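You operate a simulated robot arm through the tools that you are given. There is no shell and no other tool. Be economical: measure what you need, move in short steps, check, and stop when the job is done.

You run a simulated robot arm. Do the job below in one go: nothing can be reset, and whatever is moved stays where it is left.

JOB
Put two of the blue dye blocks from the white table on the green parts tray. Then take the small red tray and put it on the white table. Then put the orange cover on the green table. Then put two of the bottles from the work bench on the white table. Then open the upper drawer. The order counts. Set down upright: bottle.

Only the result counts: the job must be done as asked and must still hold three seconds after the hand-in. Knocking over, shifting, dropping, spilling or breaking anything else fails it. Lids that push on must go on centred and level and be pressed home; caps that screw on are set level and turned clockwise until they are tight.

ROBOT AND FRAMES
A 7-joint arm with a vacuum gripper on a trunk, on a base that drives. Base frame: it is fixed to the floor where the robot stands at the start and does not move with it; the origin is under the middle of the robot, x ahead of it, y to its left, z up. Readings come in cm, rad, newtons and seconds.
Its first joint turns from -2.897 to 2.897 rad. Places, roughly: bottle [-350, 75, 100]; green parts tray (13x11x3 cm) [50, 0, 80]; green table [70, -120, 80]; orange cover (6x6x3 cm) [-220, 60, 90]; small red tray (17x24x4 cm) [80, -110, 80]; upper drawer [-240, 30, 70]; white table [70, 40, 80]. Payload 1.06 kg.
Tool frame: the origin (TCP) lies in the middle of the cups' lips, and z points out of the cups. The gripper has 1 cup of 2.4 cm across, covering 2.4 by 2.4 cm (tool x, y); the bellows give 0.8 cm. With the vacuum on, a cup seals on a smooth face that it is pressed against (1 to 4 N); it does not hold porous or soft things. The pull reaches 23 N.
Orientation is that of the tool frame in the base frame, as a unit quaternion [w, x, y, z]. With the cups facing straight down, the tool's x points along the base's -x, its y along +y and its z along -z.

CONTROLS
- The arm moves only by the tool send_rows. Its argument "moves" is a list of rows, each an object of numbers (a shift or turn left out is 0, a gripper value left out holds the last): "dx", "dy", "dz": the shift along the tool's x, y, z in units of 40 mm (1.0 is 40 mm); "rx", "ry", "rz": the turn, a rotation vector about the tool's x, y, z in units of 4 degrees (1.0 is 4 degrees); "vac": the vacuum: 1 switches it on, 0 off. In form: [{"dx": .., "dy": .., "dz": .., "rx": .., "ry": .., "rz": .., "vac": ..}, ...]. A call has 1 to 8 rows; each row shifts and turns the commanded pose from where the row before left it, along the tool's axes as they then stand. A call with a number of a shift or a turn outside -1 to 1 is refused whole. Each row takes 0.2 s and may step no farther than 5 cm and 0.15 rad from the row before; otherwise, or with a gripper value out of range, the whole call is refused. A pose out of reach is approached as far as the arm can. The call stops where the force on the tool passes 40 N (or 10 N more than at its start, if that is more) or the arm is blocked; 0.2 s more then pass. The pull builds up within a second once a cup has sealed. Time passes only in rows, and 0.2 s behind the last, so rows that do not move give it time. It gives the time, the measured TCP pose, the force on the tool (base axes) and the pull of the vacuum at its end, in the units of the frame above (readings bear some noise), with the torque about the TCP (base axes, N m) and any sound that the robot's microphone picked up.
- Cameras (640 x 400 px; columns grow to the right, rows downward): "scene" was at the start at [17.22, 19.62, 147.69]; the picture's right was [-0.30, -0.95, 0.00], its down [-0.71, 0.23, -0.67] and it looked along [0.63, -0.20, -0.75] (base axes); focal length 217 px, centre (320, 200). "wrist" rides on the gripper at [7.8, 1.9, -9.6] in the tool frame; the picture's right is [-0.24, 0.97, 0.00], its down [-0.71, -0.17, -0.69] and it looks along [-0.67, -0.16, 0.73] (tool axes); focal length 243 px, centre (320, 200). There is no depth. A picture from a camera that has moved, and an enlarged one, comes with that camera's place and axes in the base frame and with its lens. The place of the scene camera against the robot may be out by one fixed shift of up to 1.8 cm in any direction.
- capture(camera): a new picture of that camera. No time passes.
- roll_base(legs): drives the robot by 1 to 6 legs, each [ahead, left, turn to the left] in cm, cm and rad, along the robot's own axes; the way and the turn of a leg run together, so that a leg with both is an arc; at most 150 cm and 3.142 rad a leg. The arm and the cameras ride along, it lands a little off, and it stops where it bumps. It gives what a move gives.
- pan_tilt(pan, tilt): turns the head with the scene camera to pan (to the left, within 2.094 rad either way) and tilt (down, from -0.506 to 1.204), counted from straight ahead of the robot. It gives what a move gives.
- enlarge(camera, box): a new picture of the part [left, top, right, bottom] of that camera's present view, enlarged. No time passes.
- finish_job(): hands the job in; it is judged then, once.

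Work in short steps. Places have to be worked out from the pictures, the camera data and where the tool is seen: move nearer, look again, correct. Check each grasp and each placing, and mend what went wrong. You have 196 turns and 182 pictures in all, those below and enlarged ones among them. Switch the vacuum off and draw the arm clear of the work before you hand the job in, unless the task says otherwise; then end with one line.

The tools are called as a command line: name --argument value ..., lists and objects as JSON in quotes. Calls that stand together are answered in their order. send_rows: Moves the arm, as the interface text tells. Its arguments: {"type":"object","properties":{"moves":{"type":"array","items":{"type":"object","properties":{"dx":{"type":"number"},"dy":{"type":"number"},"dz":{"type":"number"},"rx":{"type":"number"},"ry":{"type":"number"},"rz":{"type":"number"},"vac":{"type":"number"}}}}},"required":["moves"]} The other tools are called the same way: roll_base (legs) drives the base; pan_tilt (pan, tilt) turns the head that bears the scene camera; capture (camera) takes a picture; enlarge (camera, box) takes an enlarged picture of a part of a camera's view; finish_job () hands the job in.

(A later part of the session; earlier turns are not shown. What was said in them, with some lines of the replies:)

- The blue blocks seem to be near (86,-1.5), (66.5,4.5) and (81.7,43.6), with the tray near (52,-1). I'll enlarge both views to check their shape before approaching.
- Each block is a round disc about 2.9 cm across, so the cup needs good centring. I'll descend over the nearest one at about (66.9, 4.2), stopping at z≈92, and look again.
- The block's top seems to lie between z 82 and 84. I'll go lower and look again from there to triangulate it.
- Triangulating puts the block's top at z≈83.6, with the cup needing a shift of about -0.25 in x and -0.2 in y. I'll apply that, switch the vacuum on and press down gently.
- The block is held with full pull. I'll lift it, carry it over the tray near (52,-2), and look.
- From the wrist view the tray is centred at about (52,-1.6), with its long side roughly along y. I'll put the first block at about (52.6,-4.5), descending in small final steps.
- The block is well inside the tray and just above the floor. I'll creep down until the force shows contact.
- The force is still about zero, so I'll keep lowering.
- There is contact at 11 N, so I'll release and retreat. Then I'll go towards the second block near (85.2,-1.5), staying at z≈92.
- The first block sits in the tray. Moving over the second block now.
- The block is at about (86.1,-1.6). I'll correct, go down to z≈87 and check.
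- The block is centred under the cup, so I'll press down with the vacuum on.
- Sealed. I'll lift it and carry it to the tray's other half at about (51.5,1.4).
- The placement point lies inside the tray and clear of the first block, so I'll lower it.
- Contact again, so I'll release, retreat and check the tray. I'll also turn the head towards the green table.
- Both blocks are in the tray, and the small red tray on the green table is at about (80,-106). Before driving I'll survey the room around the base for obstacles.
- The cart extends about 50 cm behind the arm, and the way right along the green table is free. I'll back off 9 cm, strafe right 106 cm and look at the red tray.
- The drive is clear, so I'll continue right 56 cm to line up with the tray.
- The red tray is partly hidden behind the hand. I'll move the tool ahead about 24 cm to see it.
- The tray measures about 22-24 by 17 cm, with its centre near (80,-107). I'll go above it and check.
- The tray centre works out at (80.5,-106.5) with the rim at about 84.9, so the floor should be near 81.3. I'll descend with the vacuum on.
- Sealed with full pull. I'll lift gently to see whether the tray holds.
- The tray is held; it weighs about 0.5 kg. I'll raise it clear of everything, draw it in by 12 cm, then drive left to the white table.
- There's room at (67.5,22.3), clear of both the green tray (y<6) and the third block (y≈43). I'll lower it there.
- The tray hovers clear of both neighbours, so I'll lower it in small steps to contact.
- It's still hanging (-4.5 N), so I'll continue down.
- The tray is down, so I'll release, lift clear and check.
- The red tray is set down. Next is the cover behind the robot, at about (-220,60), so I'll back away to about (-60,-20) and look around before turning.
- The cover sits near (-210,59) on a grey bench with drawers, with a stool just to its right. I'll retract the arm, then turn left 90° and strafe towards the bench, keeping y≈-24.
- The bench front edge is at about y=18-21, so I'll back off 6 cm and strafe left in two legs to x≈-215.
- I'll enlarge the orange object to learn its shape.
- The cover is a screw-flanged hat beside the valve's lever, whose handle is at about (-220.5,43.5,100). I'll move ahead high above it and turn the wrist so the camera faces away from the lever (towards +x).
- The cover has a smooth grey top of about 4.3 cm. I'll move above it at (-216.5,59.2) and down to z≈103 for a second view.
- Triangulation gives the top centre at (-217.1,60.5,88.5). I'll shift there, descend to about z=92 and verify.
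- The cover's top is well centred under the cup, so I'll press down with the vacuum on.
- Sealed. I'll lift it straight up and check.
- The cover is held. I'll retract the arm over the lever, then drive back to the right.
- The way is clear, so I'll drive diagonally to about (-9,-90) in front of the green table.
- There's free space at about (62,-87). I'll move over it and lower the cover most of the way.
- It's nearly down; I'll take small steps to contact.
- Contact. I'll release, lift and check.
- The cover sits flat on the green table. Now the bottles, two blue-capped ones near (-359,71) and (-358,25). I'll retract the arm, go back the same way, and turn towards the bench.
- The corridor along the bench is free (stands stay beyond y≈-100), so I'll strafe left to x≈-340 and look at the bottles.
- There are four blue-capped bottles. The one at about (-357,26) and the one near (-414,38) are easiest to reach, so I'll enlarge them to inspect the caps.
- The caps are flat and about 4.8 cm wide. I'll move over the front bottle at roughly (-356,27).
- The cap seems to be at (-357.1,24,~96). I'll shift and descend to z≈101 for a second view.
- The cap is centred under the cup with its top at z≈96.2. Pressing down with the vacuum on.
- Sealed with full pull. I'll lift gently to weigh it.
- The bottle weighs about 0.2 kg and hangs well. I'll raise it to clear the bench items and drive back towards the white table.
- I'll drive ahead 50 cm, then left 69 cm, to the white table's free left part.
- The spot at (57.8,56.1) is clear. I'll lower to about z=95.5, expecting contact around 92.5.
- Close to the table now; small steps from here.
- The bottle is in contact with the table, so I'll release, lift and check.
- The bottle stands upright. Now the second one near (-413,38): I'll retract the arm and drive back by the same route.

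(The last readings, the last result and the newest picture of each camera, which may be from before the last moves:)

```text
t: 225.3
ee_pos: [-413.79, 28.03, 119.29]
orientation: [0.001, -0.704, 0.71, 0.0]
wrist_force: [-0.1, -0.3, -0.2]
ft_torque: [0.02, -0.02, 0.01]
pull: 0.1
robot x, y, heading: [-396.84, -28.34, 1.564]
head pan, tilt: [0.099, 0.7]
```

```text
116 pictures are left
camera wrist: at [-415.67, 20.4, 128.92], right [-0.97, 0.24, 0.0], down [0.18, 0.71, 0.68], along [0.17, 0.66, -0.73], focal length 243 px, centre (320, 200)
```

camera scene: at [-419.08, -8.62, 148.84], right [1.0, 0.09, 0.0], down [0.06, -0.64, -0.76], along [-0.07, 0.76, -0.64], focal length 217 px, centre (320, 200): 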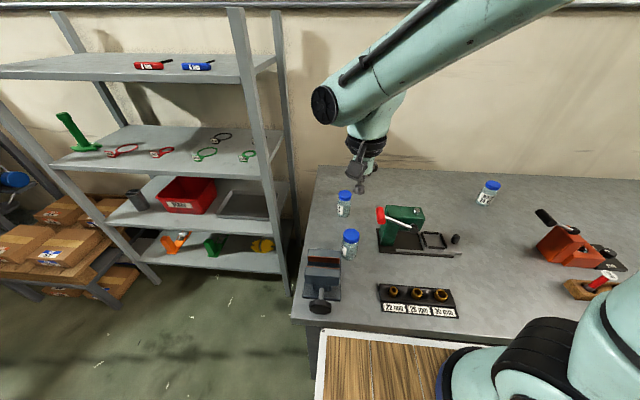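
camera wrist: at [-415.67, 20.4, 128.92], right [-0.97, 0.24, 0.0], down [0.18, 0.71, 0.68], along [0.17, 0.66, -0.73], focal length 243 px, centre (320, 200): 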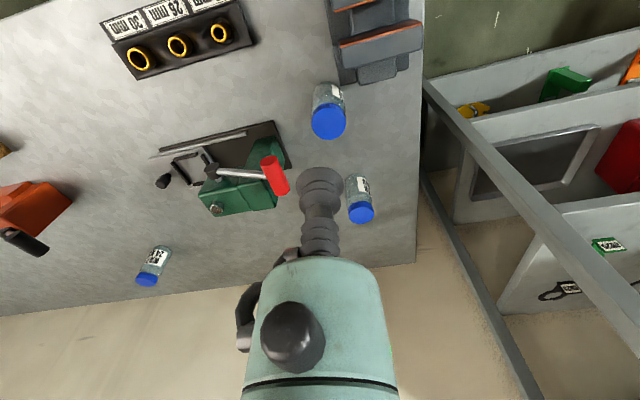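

The bottle's cap is at about (-413,35.3), with the red lever handle about 11 cm to its right. I'll move above it and descend to z≈107.

send_rows --moves '[{"dx": -0.9, "dy": -0.1}, {"dx": -0.9, "dy": -0.1}, {"dz": 0.8}, {"dz": 0.8}, {"dz": 0.8}, {"dz": 0.6}]'

capture --camera "wrist"

capture --camera "scene"

```text
t: 226.7
ee_pos: [-413.09, 35.34, 107.19]
orientation: [0.0, -0.704, 0.71, 0.0]
wrist_force: [-0.1, -0.1, 0.9]
ft_torque: [0.01, -0.01, -0.01]
pull: 0.0
robot x, y, heading: [-396.91, -28.34, 1.562]
head pan, tilt: [0.099, 0.7]
```

```text
115 pictures are left
camera wrist: at [-414.85, 27.62, 116.85], right [-0.97, 0.24, 0.0], down [0.18, 0.71, 0.69], along [0.17, 0.66, -0.73], focal length 243 px, centre (320, 200)
```

wrist: 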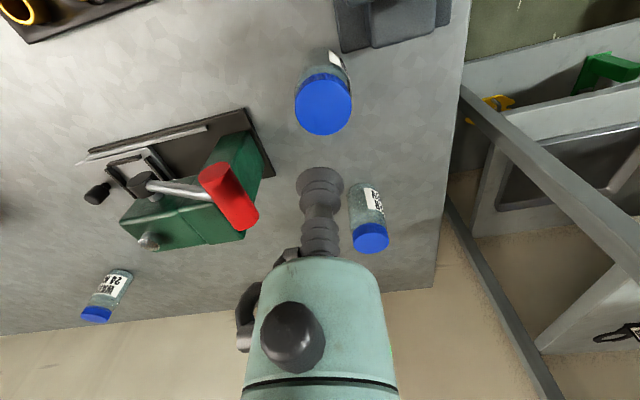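

```text
114 pictures are left
camera scene: at [-419.07, -8.64, 148.85], right [1.0, 0.09, 0.0], down [0.06, -0.64, -0.77], along [-0.07, 0.76, -0.64], focal length 217 px, centre (320, 200)
```

scene: 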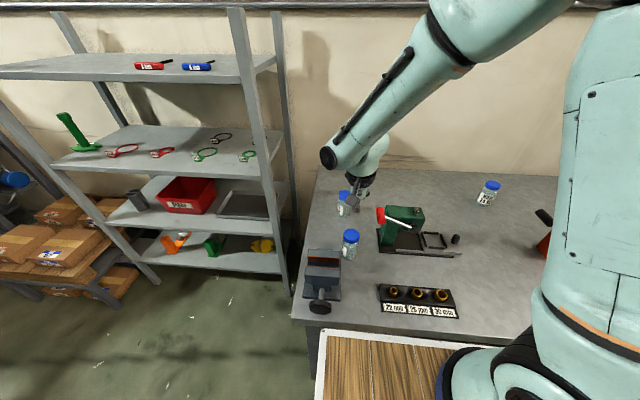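

It's nearly centred, so I'll go down to z≈100.5 and verify.

send_rows --moves '[{"dx": -0.04, "dz": 0.8}, {"dz": 0.85}]'

capture --camera "wrist"

```text
t: 227.3
ee_pos: [-413.01, 35.44, 100.71]
orientation: [0.0, -0.705, 0.71, -0.001]
wrist_force: [-0.3, 0.0, 0.6]
ft_torque: [0.02, 0.04, 0.0]
pull: 0.0
robot x, y, heading: [-396.89, -28.1, 1.563]
head pan, tilt: [0.099, 0.7]
```

```text
113 pictures are left
camera wrist: at [-414.85, 27.73, 110.18], right [-0.97, 0.24, 0.0], down [0.18, 0.71, 0.68], along [0.17, 0.66, -0.73], focal length 243 px, centre (320, 200)
```

wrist: 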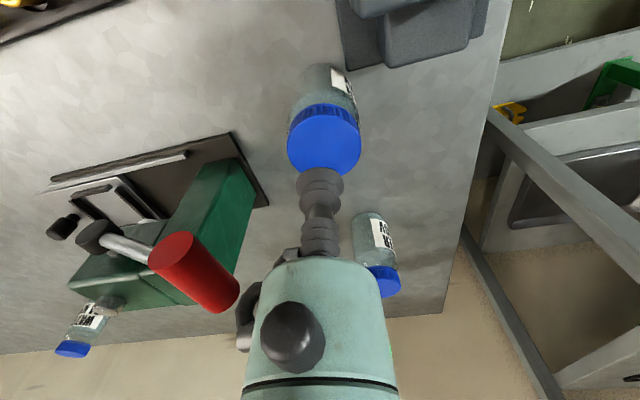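

There's about 4.5 cm clearance to the lever handle. I'll apply a small correction and press down with the vacuum on.

send_rows --moves '[{"dx": 0.07, "dy": 0.06, "dz": 0.5, "vac": 1}, {"dz": 0.4}, {"dz": 0.15}, {"dz": 0.08}, {}, {}]'

```text
t: 228.7
ee_pos: [-413.17, 35.17, 96.22]
orientation: [0.0, -0.705, 0.709, -0.001]
wrist_force: [0.1, -3.4, 7.7]
ft_torque: [-0.02, 0.02, -0.03]
pull: 22.4
robot x, y, heading: [-396.95, -28.45, 1.563]
head pan, tilt: [0.099, 0.7]
```

Sealed. I'll lift it straight up and check.

send_rows --moves '[{"dz": -0.1}, {"dz": -0.3}, {"dz": -0.6}, {"dz": -0.9}, {"dz": -1}, {"dz": -1}, {"dz": -1}, {"dz": -1}]'

send_rows --moves '[{"dz": -0.8}, {"dx": 0.7}, {"dx": 0.7}, {"dx": 0.7}, {"dx": 0.7}, {}]'

capture --camera "wrist"

capture --camera "scene"

```text
t: 230.5
ee_pos: [-413.06, 35.17, 119.68]
orientation: [0.0, -0.705, 0.709, -0.001]
wrist_force: [-0.2, 0.8, -1.7]
ft_torque: [-0.02, 0.01, -0.01]
pull: 22.7
robot x, y, heading: [-397.11, -28.38, 1.565]
head pan, tilt: [0.099, 0.7]
```

```text
t: 231.9
ee_pos: [-413.35, 24.02, 123.03]
orientation: [0.0, -0.704, 0.71, 0.0]
wrist_force: [-0.2, 0.3, -2.9]
ft_torque: [-0.01, -0.01, 0.01]
pull: 22.6
robot x, y, heading: [-397.42, -28.15, 1.565]
head pan, tilt: [0.099, 0.7]
```

```text
112 pictures are left
camera wrist: at [-415.21, 16.36, 132.66], right [-0.97, 0.24, 0.0], down [0.18, 0.71, 0.68], along [0.17, 0.66, -0.73], focal length 243 px, centre (320, 200)
```

wrist: 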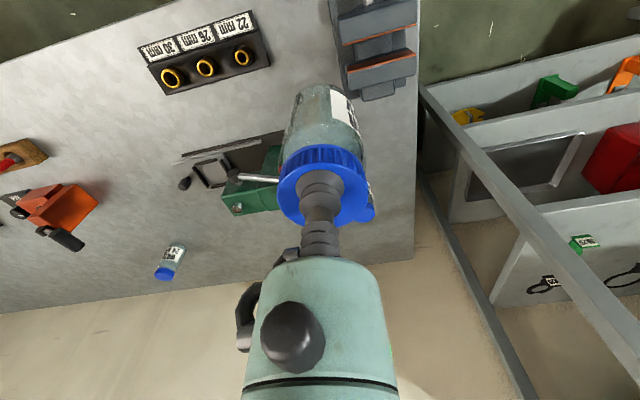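

```text
111 pictures are left
camera scene: at [-419.08, -8.61, 148.85], right [1.0, 0.09, 0.0], down [0.06, -0.64, -0.76], along [-0.07, 0.76, -0.64], focal length 217 px, centre (320, 200)
```

scene: 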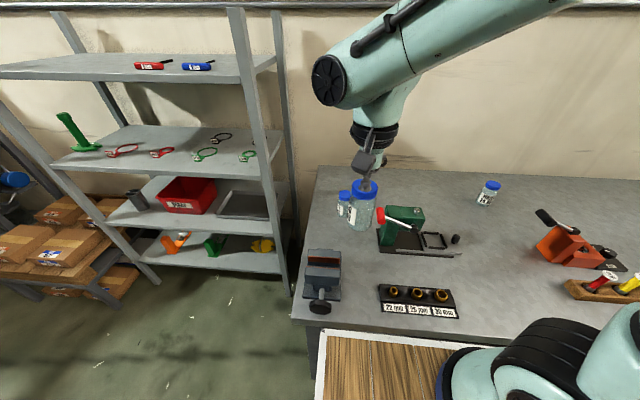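

The second bottle is held. Driving back to the white table.

roll_base --legs '[[0, -95, 0.005], [0, -95, 0], [0, -95, 0], [0, -52, 0], [0, 0, -1.57]]'

roll_base --legs '[[50, 0, 0], [0, 79, 0]]'

pan_tilt --pan 0.0 --tilt 0.8

capture --camera "scene"

```text
t: 252.3
ee_pos: [-9.13, -17.01, 122.94]
orientation: [0.001, 0.01, 1.0, 0.0]
wrist_force: [-0.8, 0.2, -2.3]
ft_torque: [0.03, 0.0, 0.02]
pull: 23.0
robot x, y, heading: [-61.56, -32.58, -0.023]
head pan, tilt: [0.099, 0.7]
```

```text
t: 259.2
ee_pos: [43.09, 61.06, 123.07]
orientation: [0.0, 0.014, 1.0, 0.0]
wrist_force: [1.3, -0.4, -1.7]
ft_torque: [0.01, 0.0, -0.01]
pull: 22.5
robot x, y, heading: [-9.88, 45.49, -0.027]
head pan, tilt: [0.099, 0.7]
```

```text
t: 259.8
ee_pos: [43.09, 60.84, 123.06]
orientation: [0.0, 0.014, 1.0, 0.0]
wrist_force: [0.2, -0.2, -1.3]
ft_torque: [0.02, 0.04, 0.01]
pull: 22.8
robot x, y, heading: [-9.28, 45.49, -0.025]
head pan, tilt: [0.0, 0.799]
```

```text
110 pictures are left
camera scene: at [8.83, 67.22, 148.03], right [-0.03, -1.0, 0.0], down [-0.72, 0.02, -0.7], along [0.7, -0.02, -0.72], focal length 217 px, centre (320, 200)
```

scene: 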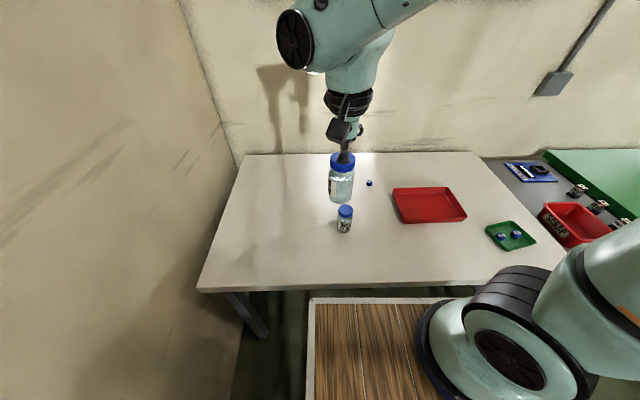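

The first bottle is undisturbed. I'll move to (59,72), about 16 cm beside it, and lower.

send_rows --moves '[{"dx": -0.78, "dy": 0.57}, {"dx": -0.78, "dy": 0.57}, {"dx": -0.78, "dy": 0.57}, {"dx": -0.78, "dy": 0.57}, {"dx": -0.78, "dy": 0.57}, {}]'

send_rows --moves '[{"dz": 0.9}, {"dz": 1}, {"dz": 1}, {"dz": 1}, {"dz": 1}, {"dz": 1}, {"dz": 0.6}, {"dz": 0.3}]'

capture --camera "scene"

```text
t: 261.2
ee_pos: [59.01, 71.93, 123.11]
orientation: [-0.001, 0.013, 1.0, 0.0]
wrist_force: [-0.5, 0.2, -2.2]
ft_torque: [-0.03, 0.03, -0.01]
pull: 23.2
robot x, y, heading: [-9.69, 45.44, -0.024]
head pan, tilt: [0.0, 0.799]
```

```text
t: 263.0
ee_pos: [58.95, 71.86, 95.85]
orientation: [0.0, 0.013, 1.0, 0.0]
wrist_force: [-0.4, 0.8, -2.5]
ft_torque: [-0.06, 0.02, -0.04]
pull: 22.8
robot x, y, heading: [-9.19, 45.7, -0.024]
head pan, tilt: [0.0, 0.799]
```

```text
109 pictures are left
camera scene: at [8.82, 67.21, 148.02], right [-0.03, -1.0, 0.0], down [-0.72, 0.02, -0.7], along [0.7, -0.02, -0.72], focal length 217 px, centre (320, 200)
```

scene: 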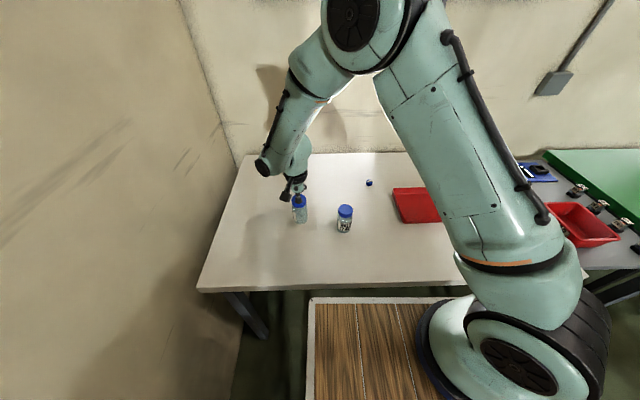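

Clear. I'll lower to the known contact height of about 92.5.

send_rows --moves '[{"dz": 0.3}, {"dz": 0.25}, {"dz": 0.1}, {"dz": 0.08}, {"dz": 0.05}, {}]'

```text
t: 264.4
ee_pos: [58.95, 71.93, 92.76]
orientation: [0.0, 0.013, 1.0, -0.001]
wrist_force: [-0.4, -0.1, -2.2]
ft_torque: [-0.05, 0.0, 0.01]
pull: 23.3
robot x, y, heading: [-9.36, 46.02, -0.027]
head pan, tilt: [0.0, 0.799]
```

send_rows --moves '[{"dz": 0.05}, {"dz": 0.05}, {}]'

```text
t: 265.2
ee_pos: [58.96, 71.97, 92.44]
orientation: [0.0, 0.014, 1.0, 0.001]
wrist_force: [-3.6, 0.2, 11.8]
ft_torque: [0.02, -0.05, 0.0]
pull: 22.7
robot x, y, heading: [-9.0, 45.53, -0.027]
head pan, tilt: [0.0, 0.799]
```

Contact. Releasing and lifting.

send_rows --moves '[{"vac": 0, "dz": -0.03}, {}, {}, {"dz": -0.1}, {"dz": -0.6}, {"dz": -1}, {"dz": -1}, {"dz": -1}]'

send_rows --moves '[{"dz": -1}, {"dz": -1}, {"dz": -1}, {"dx": 0.9}, {"dx": 0.9}, {"dx": 0.9}, {"dy": -0.8}, {"dy": -0.8}]'

capture --camera "scene"

```text
t: 267.0
ee_pos: [59.0, 72.02, 107.31]
orientation: [-0.001, 0.013, 1.0, 0.0]
wrist_force: [0.5, -0.2, 0.0]
ft_torque: [0.01, 0.04, 0.0]
pull: 0.0
robot x, y, heading: [-9.54, 45.71, -0.03]
head pan, tilt: [0.0, 0.799]
```

```text
t: 268.8
ee_pos: [47.89, 65.79, 119.19]
orientation: [0.0, 0.013, 1.0, 0.0]
wrist_force: [-0.6, 0.4, -0.4]
ft_torque: [0.0, -0.02, -0.01]
pull: 0.0
robot x, y, heading: [-9.66, 45.55, -0.027]
head pan, tilt: [0.0, 0.799]
```

```text
108 pictures are left
camera scene: at [8.83, 67.26, 148.02], right [-0.03, -1.0, 0.0], down [-0.72, 0.02, -0.7], along [0.7, -0.02, -0.72], focal length 217 px, centre (320, 200)
```

scene: 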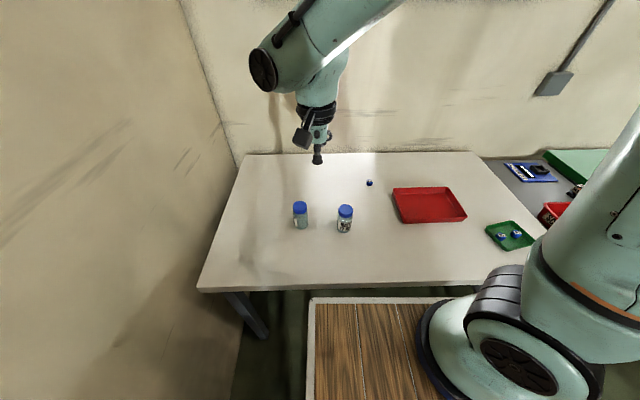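

Both bottles are upright. Now the drawer: I'll return to the bench side and look at the drawer fronts from an angle.

roll_base --legs '[[0, -76, 0.027], [-50, 0, 0], [0, 0, 1.57], [0, 60, 0]]'

pan_tilt --pan 1.1 --tilt 0.5

capture --camera "scene"

pan_tilt --pan 2.09 --tilt 0.6

capture --camera "scene"

```text
t: 282.3
ee_pos: [-141.33, 27.61, 119.22]
orientation: [0.0, -0.699, 0.715, 0.0]
wrist_force: [0.0, -0.6, 1.3]
ft_torque: [0.0, 0.0, -0.03]
pull: 0.0
robot x, y, heading: [-121.0, -29.76, 1.551]
head pan, tilt: [0.0, 0.799]
```

```text
t: 283.6
ee_pos: [-141.33, 27.57, 119.27]
orientation: [0.0, -0.7, 0.714, 0.0]
wrist_force: [0.1, -0.1, 0.5]
ft_torque: [0.01, -0.01, 0.01]
pull: 0.0
robot x, y, heading: [-120.74, -29.8, 1.551]
head pan, tilt: [1.1, 0.499]
```

```text
107 pictures are left
camera scene: at [-150.0, -14.08, 150.62], right [0.47, 0.88, 0.0], down [0.42, -0.23, -0.88], along [-0.77, 0.42, -0.48], focal length 217 px, centre (320, 200)
```

scene: 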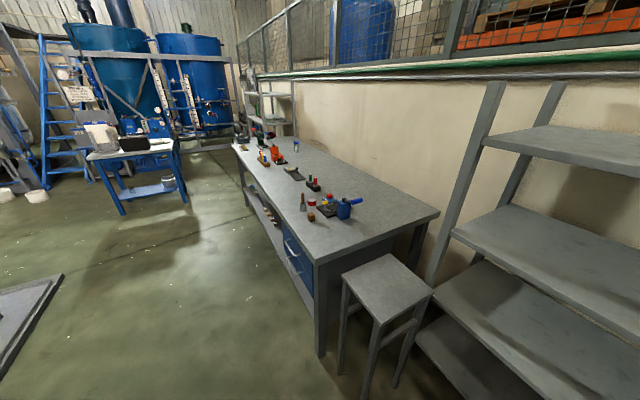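

```text
t: 284.9
ee_pos: [-141.37, 27.56, 119.36]
orientation: [0.0, -0.7, 0.714, -0.001]
wrist_force: [0.0, 0.2, -0.4]
ft_torque: [-0.01, 0.04, 0.03]
pull: 0.0
robot x, y, heading: [-120.77, -29.62, 1.552]
head pan, tilt: [2.089, 0.6]
```

```text
106 pictures are left
camera scene: at [-149.76, -22.6, 149.71], right [-0.48, 0.88, 0.0], down [0.5, 0.27, -0.83], along [-0.73, -0.39, -0.56], focal length 217 px, centre (320, 200)
```

scene: 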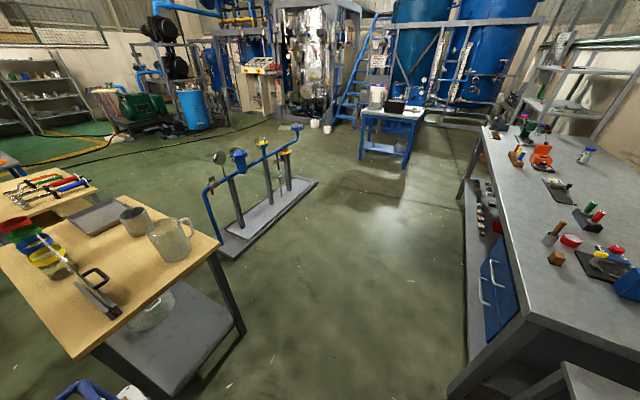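

The floor in front of the drawers is free back to about y=-150. I'll enlarge the drawer fronts from this side.

pan_tilt --pan 1.3 --tilt 0.6

capture --camera "scene"

enlarge --camera "scene" --box '[300, 180, 460, 280]'

```text
t: 286.0
ee_pos: [-141.2, 27.57, 119.07]
orientation: [0.0, -0.7, 0.714, 0.0]
wrist_force: [0.4, 0.7, 0.2]
ft_torque: [0.0, -0.01, 0.01]
pull: 0.1
robot x, y, heading: [-120.93, -29.91, 1.548]
head pan, tilt: [1.3, 0.6]
```

```text
105 pictures are left
camera scene: at [-150.46, -15.85, 149.71], right [0.29, 0.96, 0.0], down [0.54, -0.16, -0.83], along [-0.79, 0.24, -0.56], focal length 217 px, centre (320, 200)
```

scene: 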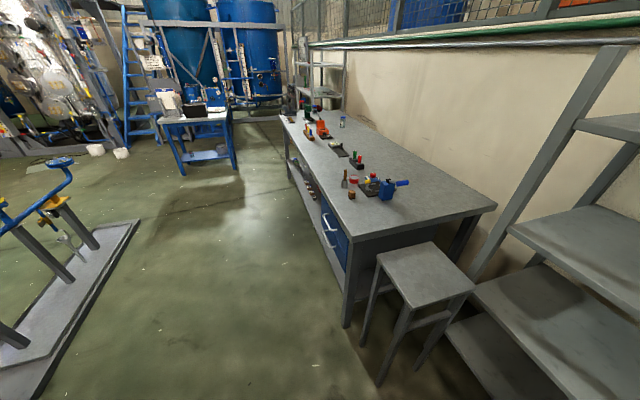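

```text
4.00 times, centred on (380, 230) of scene
camera zoom: at [-150.46, -15.85, 149.71], right [0.29, 0.96, 0.0], down [0.54, -0.16, -0.83], along [-0.79, 0.24, -0.56], focal length 870 px, centre (80, 80)
```

zoom: 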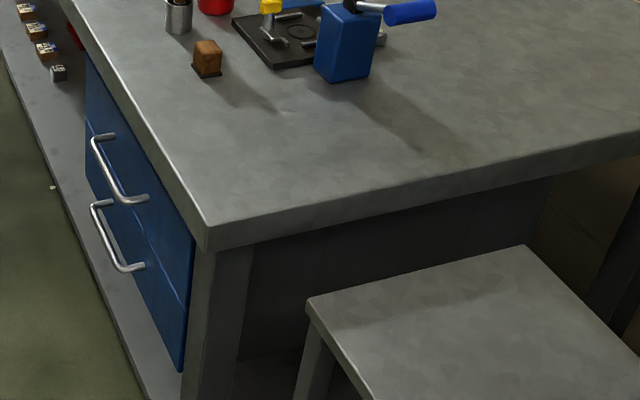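

The upper drawer front spans about x -258 to -217 and z 66-78 at y≈18, with a bow handle near (-237.5,14.5,71.5). I'll go to x=-240, then back to y≈-85, so the tool can reach forward horizontally.

roll_base --legs '[[0, 119, 0.02], [-53, 0, 0]]'

pan_tilt --pan 0.0 --tilt 0.5

capture --camera "scene"

```text
t: 294.7
ee_pos: [-260.64, -24.09, 119.18]
orientation: [0.0, -0.704, 0.711, -0.001]
wrist_force: [0.1, -0.4, 0.2]
ft_torque: [0.02, 0.0, 0.02]
pull: 0.1
robot x, y, heading: [-239.47, -81.55, 1.559]
head pan, tilt: [1.3, 0.6]
```

```text
t: 296.2
ee_pos: [-260.6, -24.33, 119.29]
orientation: [0.0, -0.703, 0.711, 0.0]
wrist_force: [0.1, 0.5, -1.0]
ft_torque: [0.0, -0.01, -0.03]
pull: 0.0
robot x, y, heading: [-239.83, -81.23, 1.563]
head pan, tilt: [0.0, 0.499]
```

```text
103 pictures are left
camera scene: at [-260.71, -61.05, 150.62], right [1.0, -0.01, 0.0], down [0.0, -0.48, -0.88], along [0.01, 0.88, -0.48], focal length 217 px, centre (320, 200)
```

scene: 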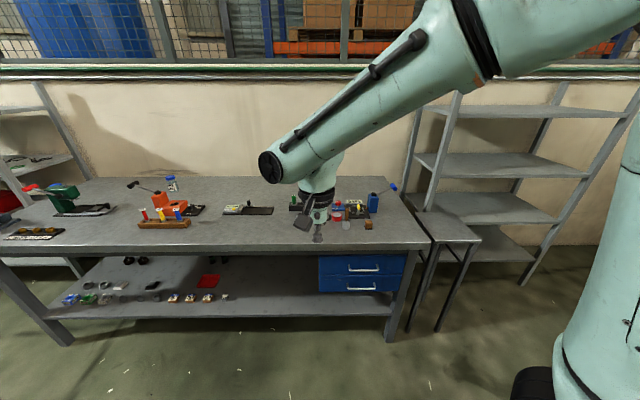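

enlarge --camera "scene" --box '[300, 230, 420, 310]'

```text
5.00 times, centred on (360, 270) of scene
camera zoom: at [-260.71, -61.05, 150.62], right [1.0, -0.01, 0.0], down [0.0, -0.48, -0.88], along [0.01, 0.88, -0.48], focal length 1087 px, centre (120, -150)
```

zoom: 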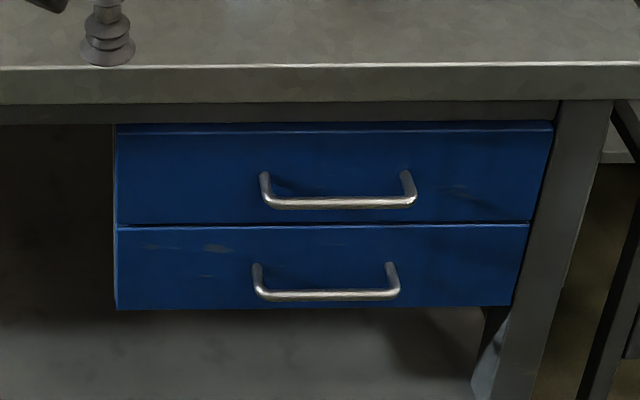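

The upper drawer front spans x≈-259 to -217 and z≈64-77, with the handle from -244 to -230 at z≈70. I'll use the smooth face left of the handle at about (-252, 18.5, 70.5). First I move over there high up, then pitch the tool horizontal.

send_rows --moves '[{"dx": -0.9, "dy": -0.31}, {"dx": -0.9, "dy": -0.31}, {"dx": -0.9, "dy": -0.31}, {"dx": -0.9, "dy": -0.31}, {"dx": -0.9, "dy": -0.31}, {"dx": -0.9, "dy": -0.31}, {"dx": -0.9, "dy": -0.29}]'

send_rows --moves '[{"ry": -1}, {"ry": -1}, {"ry": -1}, {"ry": -1}, {"ry": -1}, {"ry": -1}, {"ry": -1}, {"ry": -1}]'

capture --camera "scene"

```text
t: 297.8
ee_pos: [-251.81, 0.82, 119.21]
orientation: [0.001, -0.703, 0.711, 0.001]
wrist_force: [0.9, -0.3, -1.3]
ft_torque: [0.01, -0.02, 0.02]
pull: 0.0
robot x, y, heading: [-239.55, -81.21, 1.557]
head pan, tilt: [0.0, 0.499]
```

```text
t: 299.6
ee_pos: [-251.64, 0.97, 119.22]
orientation: [0.196, -0.676, 0.683, 0.194]
wrist_force: [0.8, 0.5, -0.1]
ft_torque: [0.02, 0.01, -0.03]
pull: 0.0
robot x, y, heading: [-239.54, -81.53, 1.559]
head pan, tilt: [0.0, 0.499]
```

```text
101 pictures are left
camera scene: at [-260.7, -61.04, 150.62], right [1.0, -0.01, 0.0], down [-0.01, -0.48, -0.88], along [0.01, 0.88, -0.48], focal length 217 px, centre (320, 200)
```

scene: 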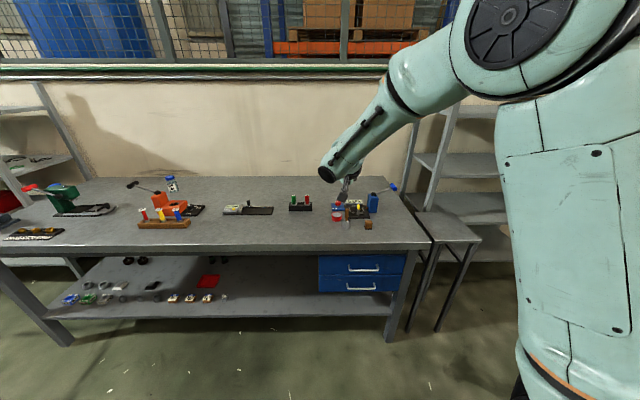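

The tool is pitching towards the bench as intended; I'll continue.

send_rows --moves '[{"ry": -1}, {"ry": -1}, {"ry": -1}, {"ry": -1}, {"ry": -1}, {"ry": -1}, {"ry": -1}]'

send_rows --moves '[{"ry": -1}, {"ry": -1}, {"ry": -1}, {"ry": -1}, {"ry": -1}, {"ry": -1}, {"ry": -1}, {"ry": -0.5}]'

capture --camera "scene"

capture --camera "wrist"

```text
t: 301.2
ee_pos: [-251.75, 0.97, 119.26]
orientation: [0.356, -0.608, 0.616, 0.352]
wrist_force: [-0.1, 0.1, -0.4]
ft_torque: [0.01, 0.02, 0.03]
pull: 0.0
robot x, y, heading: [-239.44, -81.18, 1.557]
head pan, tilt: [0.0, 0.499]
```

```text
t: 303.0
ee_pos: [-251.63, 0.84, 119.32]
orientation: [0.502, -0.498, 0.502, 0.498]
wrist_force: [0.4, -0.4, 0.1]
ft_torque: [-0.01, 0.01, -0.03]
pull: 0.1
robot x, y, heading: [-239.91, -81.1, 1.559]
head pan, tilt: [0.0, 0.499]
```

```text
100 pictures are left
camera scene: at [-260.71, -61.06, 150.62], right [1.0, -0.01, 0.0], down [-0.01, -0.48, -0.88], along [0.01, 0.88, -0.48], focal length 217 px, centre (320, 200)
```

scene: 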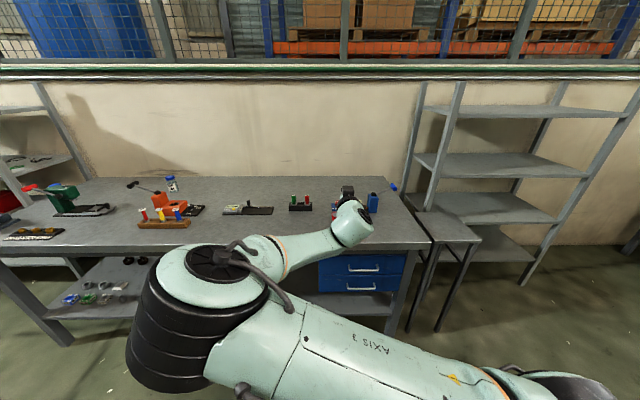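

```text
99 pictures are left
camera wrist: at [-253.64, -8.5, 111.44], right [-0.97, 0.01, 0.24], down [0.16, -0.69, 0.71], along [0.17, 0.73, 0.67], focal length 243 px, centre (320, 200)
```

wrist: 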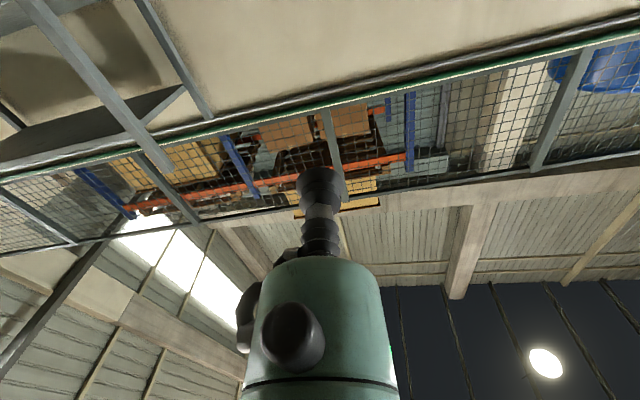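

The horizontal pose is reached. Tool x now points down, so I'll lower in stages while watching the arm.

send_rows --moves '[{"dx": 0.8}, {"dx": 0.8}, {"dx": 0.8}, {"dx": 0.8}, {"dx": 0.8}, {"dx": 0.8}]'

capture --camera "scene"

```text
t: 304.4
ee_pos: [-251.73, 0.9, 99.94]
orientation: [0.503, -0.497, 0.503, 0.497]
wrist_force: [-1.3, 0.6, 0.5]
ft_torque: [0.02, -0.02, 0.03]
pull: 0.2
robot x, y, heading: [-239.54, -81.38, 1.56]
head pan, tilt: [0.0, 0.499]
```

```text
98 pictures are left
camera scene: at [-260.72, -61.08, 150.62], right [1.0, -0.01, 0.0], down [-0.01, -0.48, -0.88], along [0.01, 0.88, -0.48], focal length 217 px, centre (320, 200)
```

scene: 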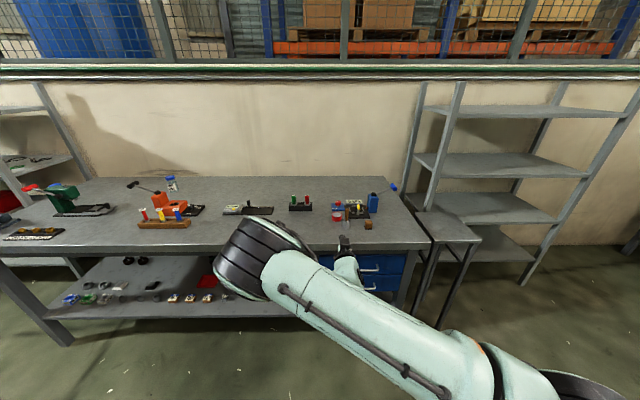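

The elbow swings ahead as I lower, so I'll go on more cautiously and keep looking.

send_rows --moves '[{"dx": 0.7}, {"dx": 0.7}, {"dx": 0.7}]'

capture --camera "scene"

```text
t: 305.2
ee_pos: [-251.58, 0.93, 91.63]
orientation: [0.503, -0.498, 0.503, 0.497]
wrist_force: [-1.0, -0.1, 0.3]
ft_torque: [0.0, 0.0, 0.02]
pull: 0.1
robot x, y, heading: [-239.48, -81.4, 1.559]
head pan, tilt: [0.0, 0.499]
```

```text
97 pictures are left
camera scene: at [-260.72, -61.07, 150.62], right [1.0, -0.01, 0.0], down [-0.01, -0.48, -0.88], along [0.01, 0.88, -0.48], focal length 217 px, centre (320, 200)
```

scene: 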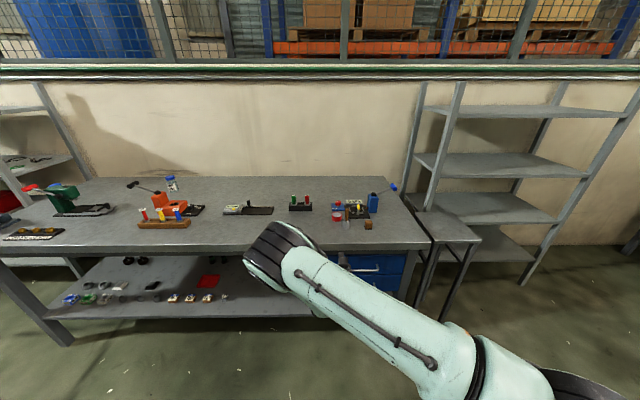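

The elbow is around (-269,-20,110), well clear of the bench. Continuing down to z≈70.5.

send_rows --moves '[{"dx": 0.7}, {"dx": 0.7}, {"dx": 0.7}, {"dx": 0.7}]'

capture --camera "scene"

```text
t: 306.2
ee_pos: [-251.66, 0.88, 80.44]
orientation: [0.503, -0.497, 0.503, 0.497]
wrist_force: [0.4, -0.3, 0.1]
ft_torque: [0.0, 0.01, 0.0]
pull: 0.1
robot x, y, heading: [-239.79, -81.49, 1.561]
head pan, tilt: [0.0, 0.499]
```

```text
96 pictures are left
camera scene: at [-260.71, -61.07, 150.62], right [1.0, -0.01, 0.0], down [-0.01, -0.48, -0.88], along [0.01, 0.88, -0.48], focal length 217 px, centre (320, 200)
```

scene: 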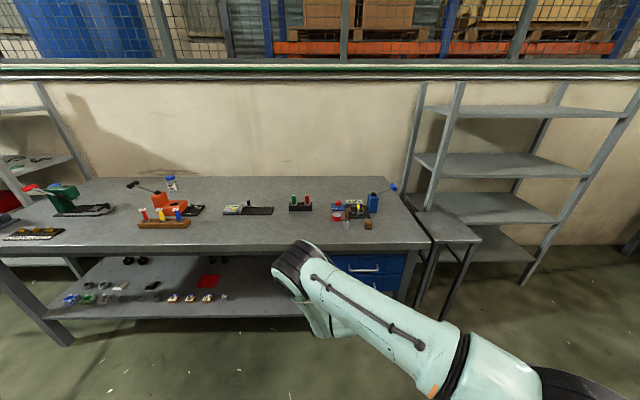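

Continuing down the last 10 cm and looking through the wrist camera.

send_rows --moves '[{"dx": 0.7}, {"dx": 0.7}, {"dx": 0.7}, {"dx": 0.4}]'

capture --camera "scene"

capture --camera "wrist"

```text
t: 307.2
ee_pos: [-251.55, 1.02, 70.47]
orientation: [0.503, -0.497, 0.502, 0.498]
wrist_force: [-0.2, 0.0, -0.8]
ft_torque: [0.0, -0.03, 0.0]
pull: 0.1
robot x, y, heading: [-239.78, -81.48, 1.561]
head pan, tilt: [0.0, 0.499]
```

```text
95 pictures are left
camera scene: at [-260.71, -61.06, 150.62], right [1.0, -0.01, 0.0], down [-0.01, -0.48, -0.88], along [0.01, 0.88, -0.48], focal length 217 px, centre (320, 200)
```

scene: 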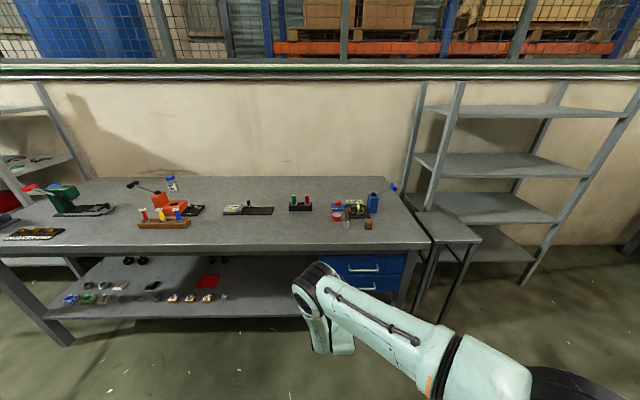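

```text
94 pictures are left
camera wrist: at [-253.6, -8.55, 62.61], right [-0.97, 0.01, 0.24], down [0.16, -0.69, 0.71], along [0.17, 0.73, 0.67], focal length 243 px, centre (320, 200)
```

wrist: 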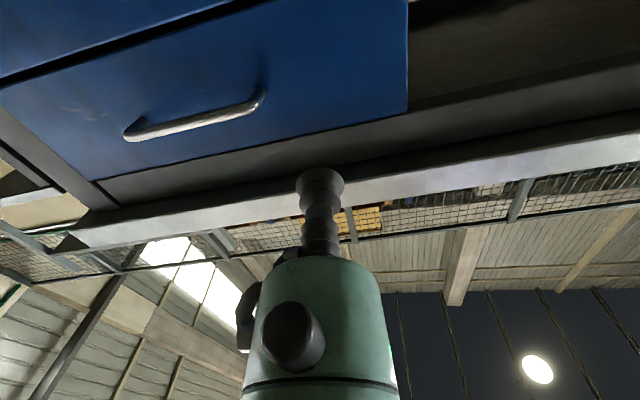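

The tool axis points at the upper drawer's face, midway between the handle and the left edge. I'll advance 14 cm and look again.

send_rows --moves '[{"dz": 0.8}, {"dz": 0.8}, {"dz": 0.8}, {"dz": 0.8}, {"dz": 0.3}]'

capture --camera "wrist"

capture --camera "scene"

```text
t: 308.4
ee_pos: [-251.64, 14.92, 70.36]
orientation: [0.503, -0.498, 0.503, 0.497]
wrist_force: [0.2, 0.2, 0.3]
ft_torque: [0.0, 0.02, -0.01]
pull: 0.0
robot x, y, heading: [-239.93, -81.51, 1.564]
head pan, tilt: [0.0, 0.499]
```

```text
93 pictures are left
camera wrist: at [-253.52, 5.49, 62.6], right [-0.97, 0.01, 0.23], down [0.16, -0.69, 0.71], along [0.17, 0.73, 0.67], focal length 243 px, centre (320, 200)
```

wrist: 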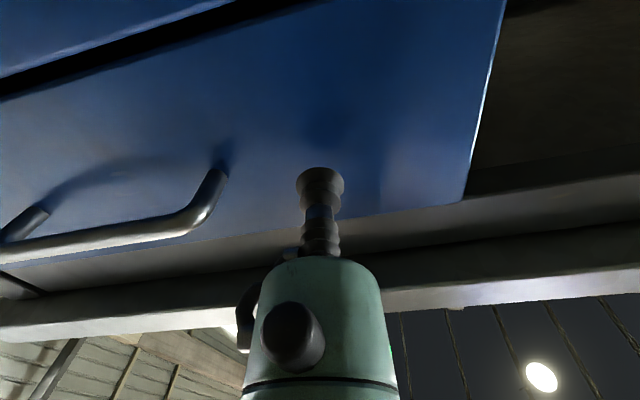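

```text
92 pictures are left
camera scene: at [-260.71, -61.06, 150.62], right [1.0, -0.01, 0.0], down [-0.01, -0.48, -0.88], along [0.01, 0.88, -0.48], focal length 217 px, centre (320, 200)
```

scene: 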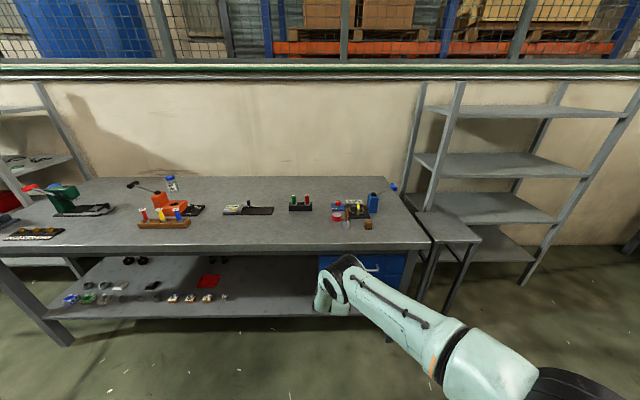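

The drawer face is a few cm ahead. I'll switch the vacuum on and approach in small steps.

send_rows --moves '[{"dz": 0.2, "vac": 1}, {"dz": 0.2}, {"dz": 0.15}, {"dz": 0.1}, {"dz": 0.1}, {}]'

```text
t: 309.8
ee_pos: [-251.51, 17.73, 70.41]
orientation: [0.502, -0.498, 0.503, 0.497]
wrist_force: [-1.7, -26.6, 0.6]
ft_torque: [0.01, 0.36, 0.13]
pull: 22.9
robot x, y, heading: [-239.72, -81.13, 1.56]
head pan, tilt: [0.0, 0.499]
```

Sealed, though pressed a bit hard. I'll begin pulling back slowly.

send_rows --moves '[{"dz": -0.1}, {"dz": -0.1}, {"dz": -0.1}, {"dz": -0.15}, {"dz": -0.2}, {"dz": -0.2}, {}]'

capture --camera "wrist"

```text
t: 311.4
ee_pos: [-251.47, 14.41, 70.42]
orientation: [0.503, -0.497, 0.503, 0.497]
wrist_force: [3.2, -0.6, 6.3]
ft_torque: [-0.04, -0.09, 0.07]
pull: 22.7
robot x, y, heading: [-239.18, -81.54, 1.559]
head pan, tilt: [0.0, 0.499]
```

```text
91 pictures are left
camera wrist: at [-253.44, 5.09, 62.7], right [-0.97, 0.01, 0.23], down [0.16, -0.69, 0.71], along [0.17, 0.73, 0.67], focal length 243 px, centre (320, 200)
```

wrist: 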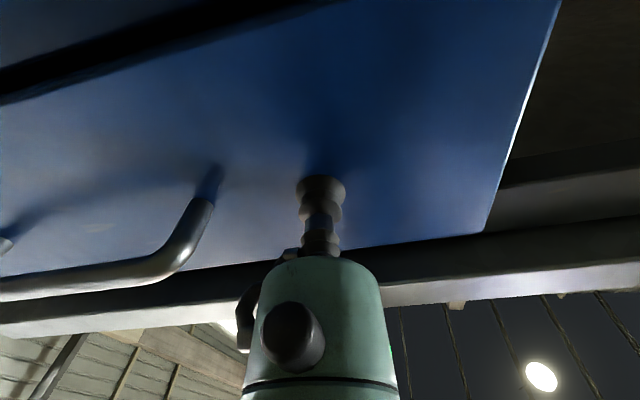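

The drawer follows, so I'll keep pulling steadily.

send_rows --moves '[{"dz": -0.25}, {"dz": -0.35}, {"dz": -0.35}, {"dz": -0.35}, {"dz": -0.35}, {"dz": -0.35}, {"dz": -0.25}, {}]'

capture --camera "scene"

```text
t: 313.2
ee_pos: [-251.64, 5.44, 70.36]
orientation: [0.503, -0.497, 0.503, 0.497]
wrist_force: [7.2, -1.0, 3.7]
ft_torque: [-0.02, 0.03, 0.1]
pull: 23.1
robot x, y, heading: [-239.26, -81.49, 1.559]
head pan, tilt: [0.0, 0.499]
```

```text
90 pictures are left
camera scene: at [-260.68, -61.07, 150.62], right [1.0, -0.01, 0.0], down [-0.01, -0.48, -0.88], along [0.01, 0.88, -0.48], focal length 217 px, centre (320, 200)
```

scene: 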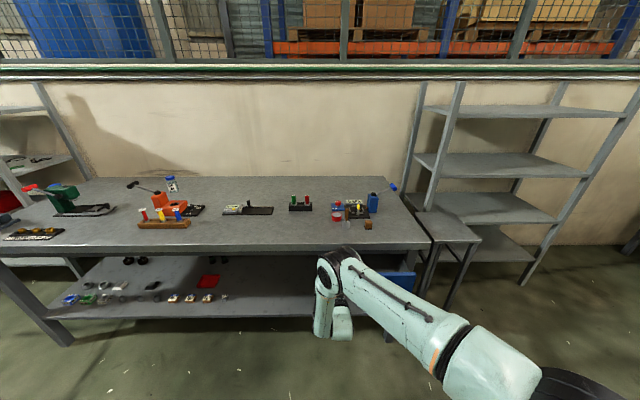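

The drawer is about 12 cm open; a small sideways force of 7 N is building up, so I'll trim the path by +x and pull further.

send_rows --moves '[{"dz": -0.2, "dy": -0.03}, {"dz": -0.35, "dy": -0.01}, {"dz": -0.35, "dy": -0.005}, {"dz": -0.35, "dy": -0.005}, {"dz": -0.35, "dy": -0.005}, {"dz": -0.35, "dy": -0.005}, {"dz": -0.25}, {}]'

capture --camera "wrist"

capture --camera "scene"

```text
t: 315.0
ee_pos: [-251.47, -3.26, 70.47]
orientation: [0.503, -0.497, 0.501, 0.498]
wrist_force: [-4.2, -0.1, 2.8]
ft_torque: [0.0, -0.06, -0.01]
pull: 23.1
robot x, y, heading: [-239.55, -81.24, 1.56]
head pan, tilt: [0.0, 0.499]
```

```text
89 pictures are left
camera wrist: at [-253.45, -12.74, 62.66], right [-0.97, 0.01, 0.23], down [0.16, -0.69, 0.71], along [0.17, 0.73, 0.67], focal length 243 px, centre (320, 200)
```

wrist: 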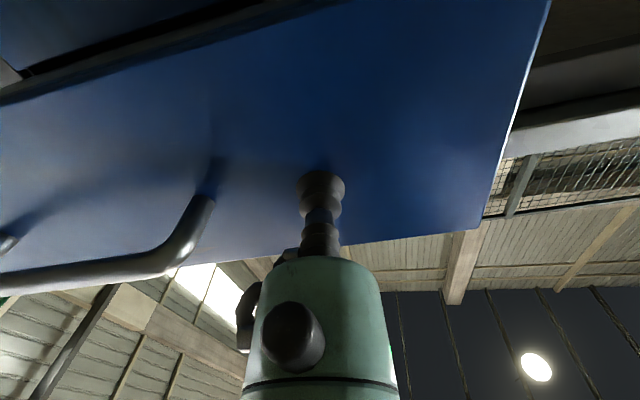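

```text
88 pictures are left
camera scene: at [-260.72, -61.06, 150.62], right [1.0, -0.01, 0.0], down [-0.01, -0.48, -0.88], along [0.01, 0.88, -0.48], focal length 217 px, centre (320, 200)
```

scene: 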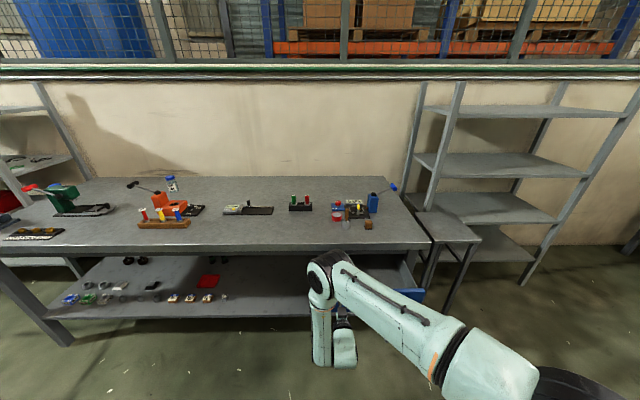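

The drawer is about 21 cm open. I'll pull a few cm more, slowly, watching for an end stop.

send_rows --moves '[{"dz": -0.2}, {"dz": -0.25}, {"dz": -0.25}, {"dz": -0.25}, {"dz": -0.2}, {}]'

```text
t: 316.4
ee_pos: [-251.6, -7.83, 70.5]
orientation: [0.504, -0.496, 0.504, 0.496]
wrist_force: [6.6, 0.7, 5.1]
ft_torque: [0.0, 0.0, 0.04]
pull: 23.1
robot x, y, heading: [-239.45, -81.42, 1.562]
head pan, tilt: [0.0, 0.499]
```

It still moves freely at about 26 cm; one more gentle pull.

send_rows --moves '[{"dz": -0.15, "dy": -0.025}, {"dz": -0.2}, {"dz": -0.2, "dy": -0.005}, {"dz": -0.2}, {"dz": -0.2, "dy": -0.005}, {"dz": -0.2}, {}]'

capture --camera "wrist"

capture --camera "scene"

```text
t: 318.0
ee_pos: [-251.64, -12.57, 70.38]
orientation: [0.503, -0.498, 0.502, 0.498]
wrist_force: [-5.9, 1.4, 6.4]
ft_torque: [0.02, -0.05, -0.04]
pull: 23.3
robot x, y, heading: [-239.65, -81.88, 1.562]
head pan, tilt: [0.0, 0.499]
```

```text
87 pictures are left
camera wrist: at [-253.43, -21.97, 62.63], right [-0.97, 0.01, 0.24], down [0.16, -0.69, 0.71], along [0.17, 0.73, 0.67], focal length 243 px, centre (320, 200)
```

wrist: 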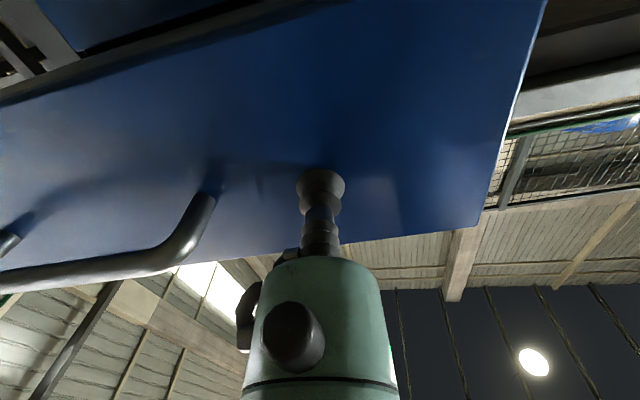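

```text
86 pictures are left
camera scene: at [-260.73, -61.08, 150.62], right [1.0, -0.01, 0.0], down [-0.01, -0.48, -0.88], along [0.01, 0.88, -0.48], focal length 217 px, centre (320, 200)
```

scene: 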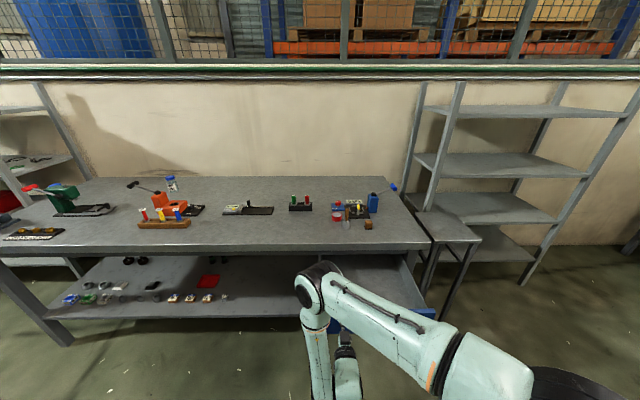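

About 30 cm open now. I'll enlarge the view to judge how much of the drawer is still inside.

enlarge --camera "scene" --box '[320, 230, 460, 330]'

```text
4.00 times, centred on (390, 280) of scene
camera zoom: at [-260.73, -61.08, 150.62], right [1.0, -0.01, 0.0], down [-0.01, -0.48, -0.88], along [0.01, 0.88, -0.48], focal length 870 px, centre (40, -120)
```

zoom: 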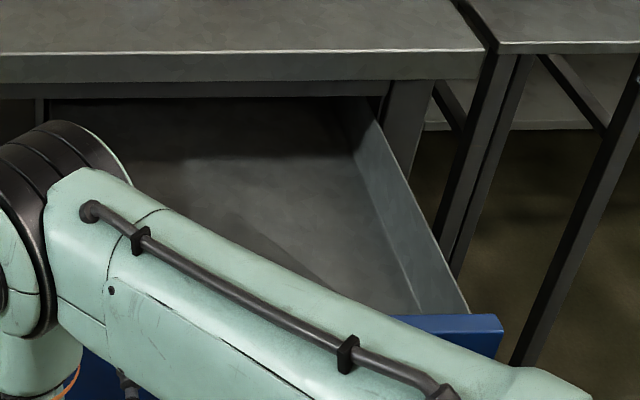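

The drawer's rear is still under the bench and it slides freely. I'll pull some 8 cm more by backing the base, where behind is clear.

roll_base --legs '[[-8, 0, 0]]'

enlarge --camera "scene" --box '[320, 230, 460, 330]'

capture --camera "wrist"

```text
t: 319.1
ee_pos: [-251.5, -20.55, 70.4]
orientation: [0.503, -0.497, 0.503, 0.497]
wrist_force: [0.2, -0.3, 0.4]
ft_torque: [0.0, 0.0, -0.01]
pull: 0.0
robot x, y, heading: [-239.71, -89.64, 1.562]
head pan, tilt: [0.0, 0.499]
```

```text
4.00 times, centred on (390, 280) of scene
camera zoom: at [-260.79, -69.06, 150.62], right [1.0, -0.01, 0.0], down [-0.01, -0.48, -0.88], along [0.01, 0.88, -0.48], focal length 870 px, centre (40, -120)
```

zoom: 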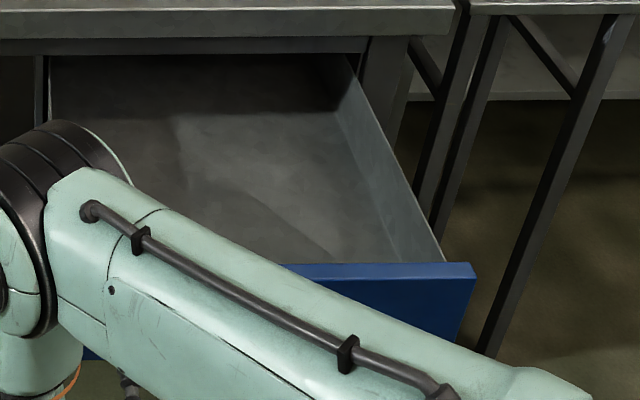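

```text
83 pictures are left
camera wrist: at [-253.46, -29.95, 62.62], right [-0.97, 0.01, 0.23], down [0.16, -0.69, 0.71], along [0.17, 0.73, 0.67], focal length 243 px, centre (320, 200)
```

wrist: 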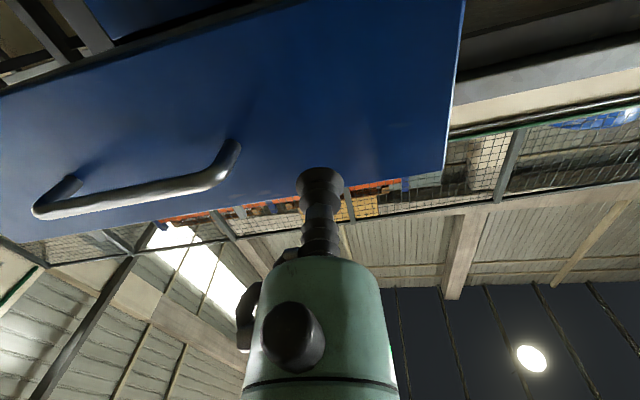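

The cup let go, perhaps at an end stop; the front still stands at about y=-13. I'll re-seal and pull gently by arm to test whether there is travel left.

send_rows --moves '[{"dz": 0.5}, {"dz": 0.5}, {"dz": 0.5}, {"dz": 0.15, "vac": 1}, {"dz": 0.1}, {}]'

```text
t: 320.5
ee_pos: [-251.43, -13.53, 70.46]
orientation: [0.502, -0.498, 0.503, 0.497]
wrist_force: [-2.5, -1.0, -3.5]
ft_torque: [0.0, -0.08, 0.09]
pull: 23.5
robot x, y, heading: [-239.68, -88.96, 1.567]
head pan, tilt: [0.0, 0.499]
```

Sealed again about 1 cm further out than before. Pulling gently.

send_rows --moves '[{"dz": -0.1}, {"dz": -0.1}, {"dz": -0.1}, {"dz": -0.1}, {}]'

```text
t: 321.7
ee_pos: [-251.39, -15.08, 70.48]
orientation: [0.504, -0.497, 0.503, 0.497]
wrist_force: [0.5, 6.2, -4.5]
ft_torque: [0.01, 0.0, 0.11]
pull: 22.7
robot x, y, heading: [-239.67, -89.18, 1.565]
head pan, tilt: [0.0, 0.499]
```

send_rows --moves '[{"dz": -0.1}, {"dz": -0.1}, {}]'

```text
t: 322.5
ee_pos: [-251.52, -16.12, 70.36]
orientation: [0.502, -0.498, 0.503, 0.496]
wrist_force: [0.1, -0.4, -0.6]
ft_torque: [-0.01, -0.03, 0.01]
pull: 0.0
robot x, y, heading: [-240.09, -89.08, 1.553]
head pan, tilt: [0.0, 0.499]
```

The cup let go again at the end stop, so the drawer is fully open. Vacuum off, back away and raise the arm clear.

send_rows --moves '[{"vac": 0, "dz": -0.5}, {"dz": -0.5}, {"dx": -0.8}, {"dx": -0.8}, {"dx": -0.8}, {"dx": -0.8}, {"dx": -0.8}, {"dx": -0.8}]'

send_rows --moves '[{"dx": -0.8}, {"dx": -0.8}, {"dx": -0.8}, {"dx": -0.8}, {"dx": -0.8}, {"dx": -0.8}]'

capture --camera "scene"

```text
t: 324.3
ee_pos: [-251.47, -19.93, 89.52]
orientation: [0.503, -0.497, 0.503, 0.497]
wrist_force: [-1.0, 0.6, -0.5]
ft_torque: [-0.01, 0.03, 0.02]
pull: 0.1
robot x, y, heading: [-239.75, -89.35, 1.56]
head pan, tilt: [0.0, 0.499]
```

```text
t: 325.7
ee_pos: [-251.46, -20.05, 108.72]
orientation: [0.503, -0.497, 0.503, 0.497]
wrist_force: [-0.3, 0.6, 1.1]
ft_torque: [-0.04, -0.04, -0.01]
pull: 0.1
robot x, y, heading: [-239.97, -89.71, 1.564]
head pan, tilt: [0.0, 0.499]
```

```text
82 pictures are left
camera scene: at [-260.81, -69.03, 150.61], right [1.0, -0.01, 0.0], down [0.0, -0.48, -0.88], along [0.01, 0.88, -0.48], focal length 217 px, centre (320, 200)
```

scene: 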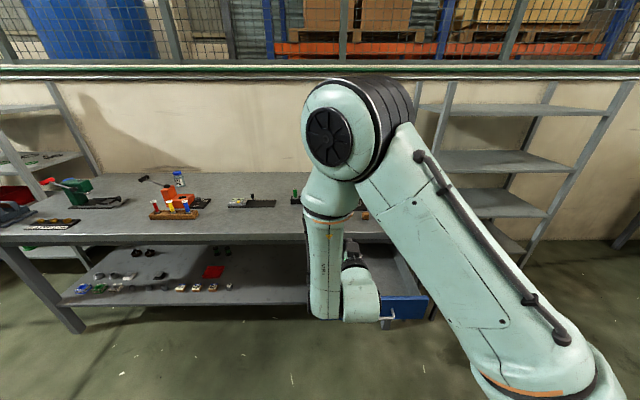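

The upper drawer is open, the arm is clear and the vacuum is off; everything asked has been placed and seen in position. Handing in.

finish_job

```text
The job is handed in.
```

I finished all five steps in the order asked and handed the job in. Two blue dye blocks are in the green parts tray, the small red tray is on the white table, and the orange cover is on the green table. Two bottles stand upright on the white table, and the upper drawer is open about 30 cm, to its end stop.
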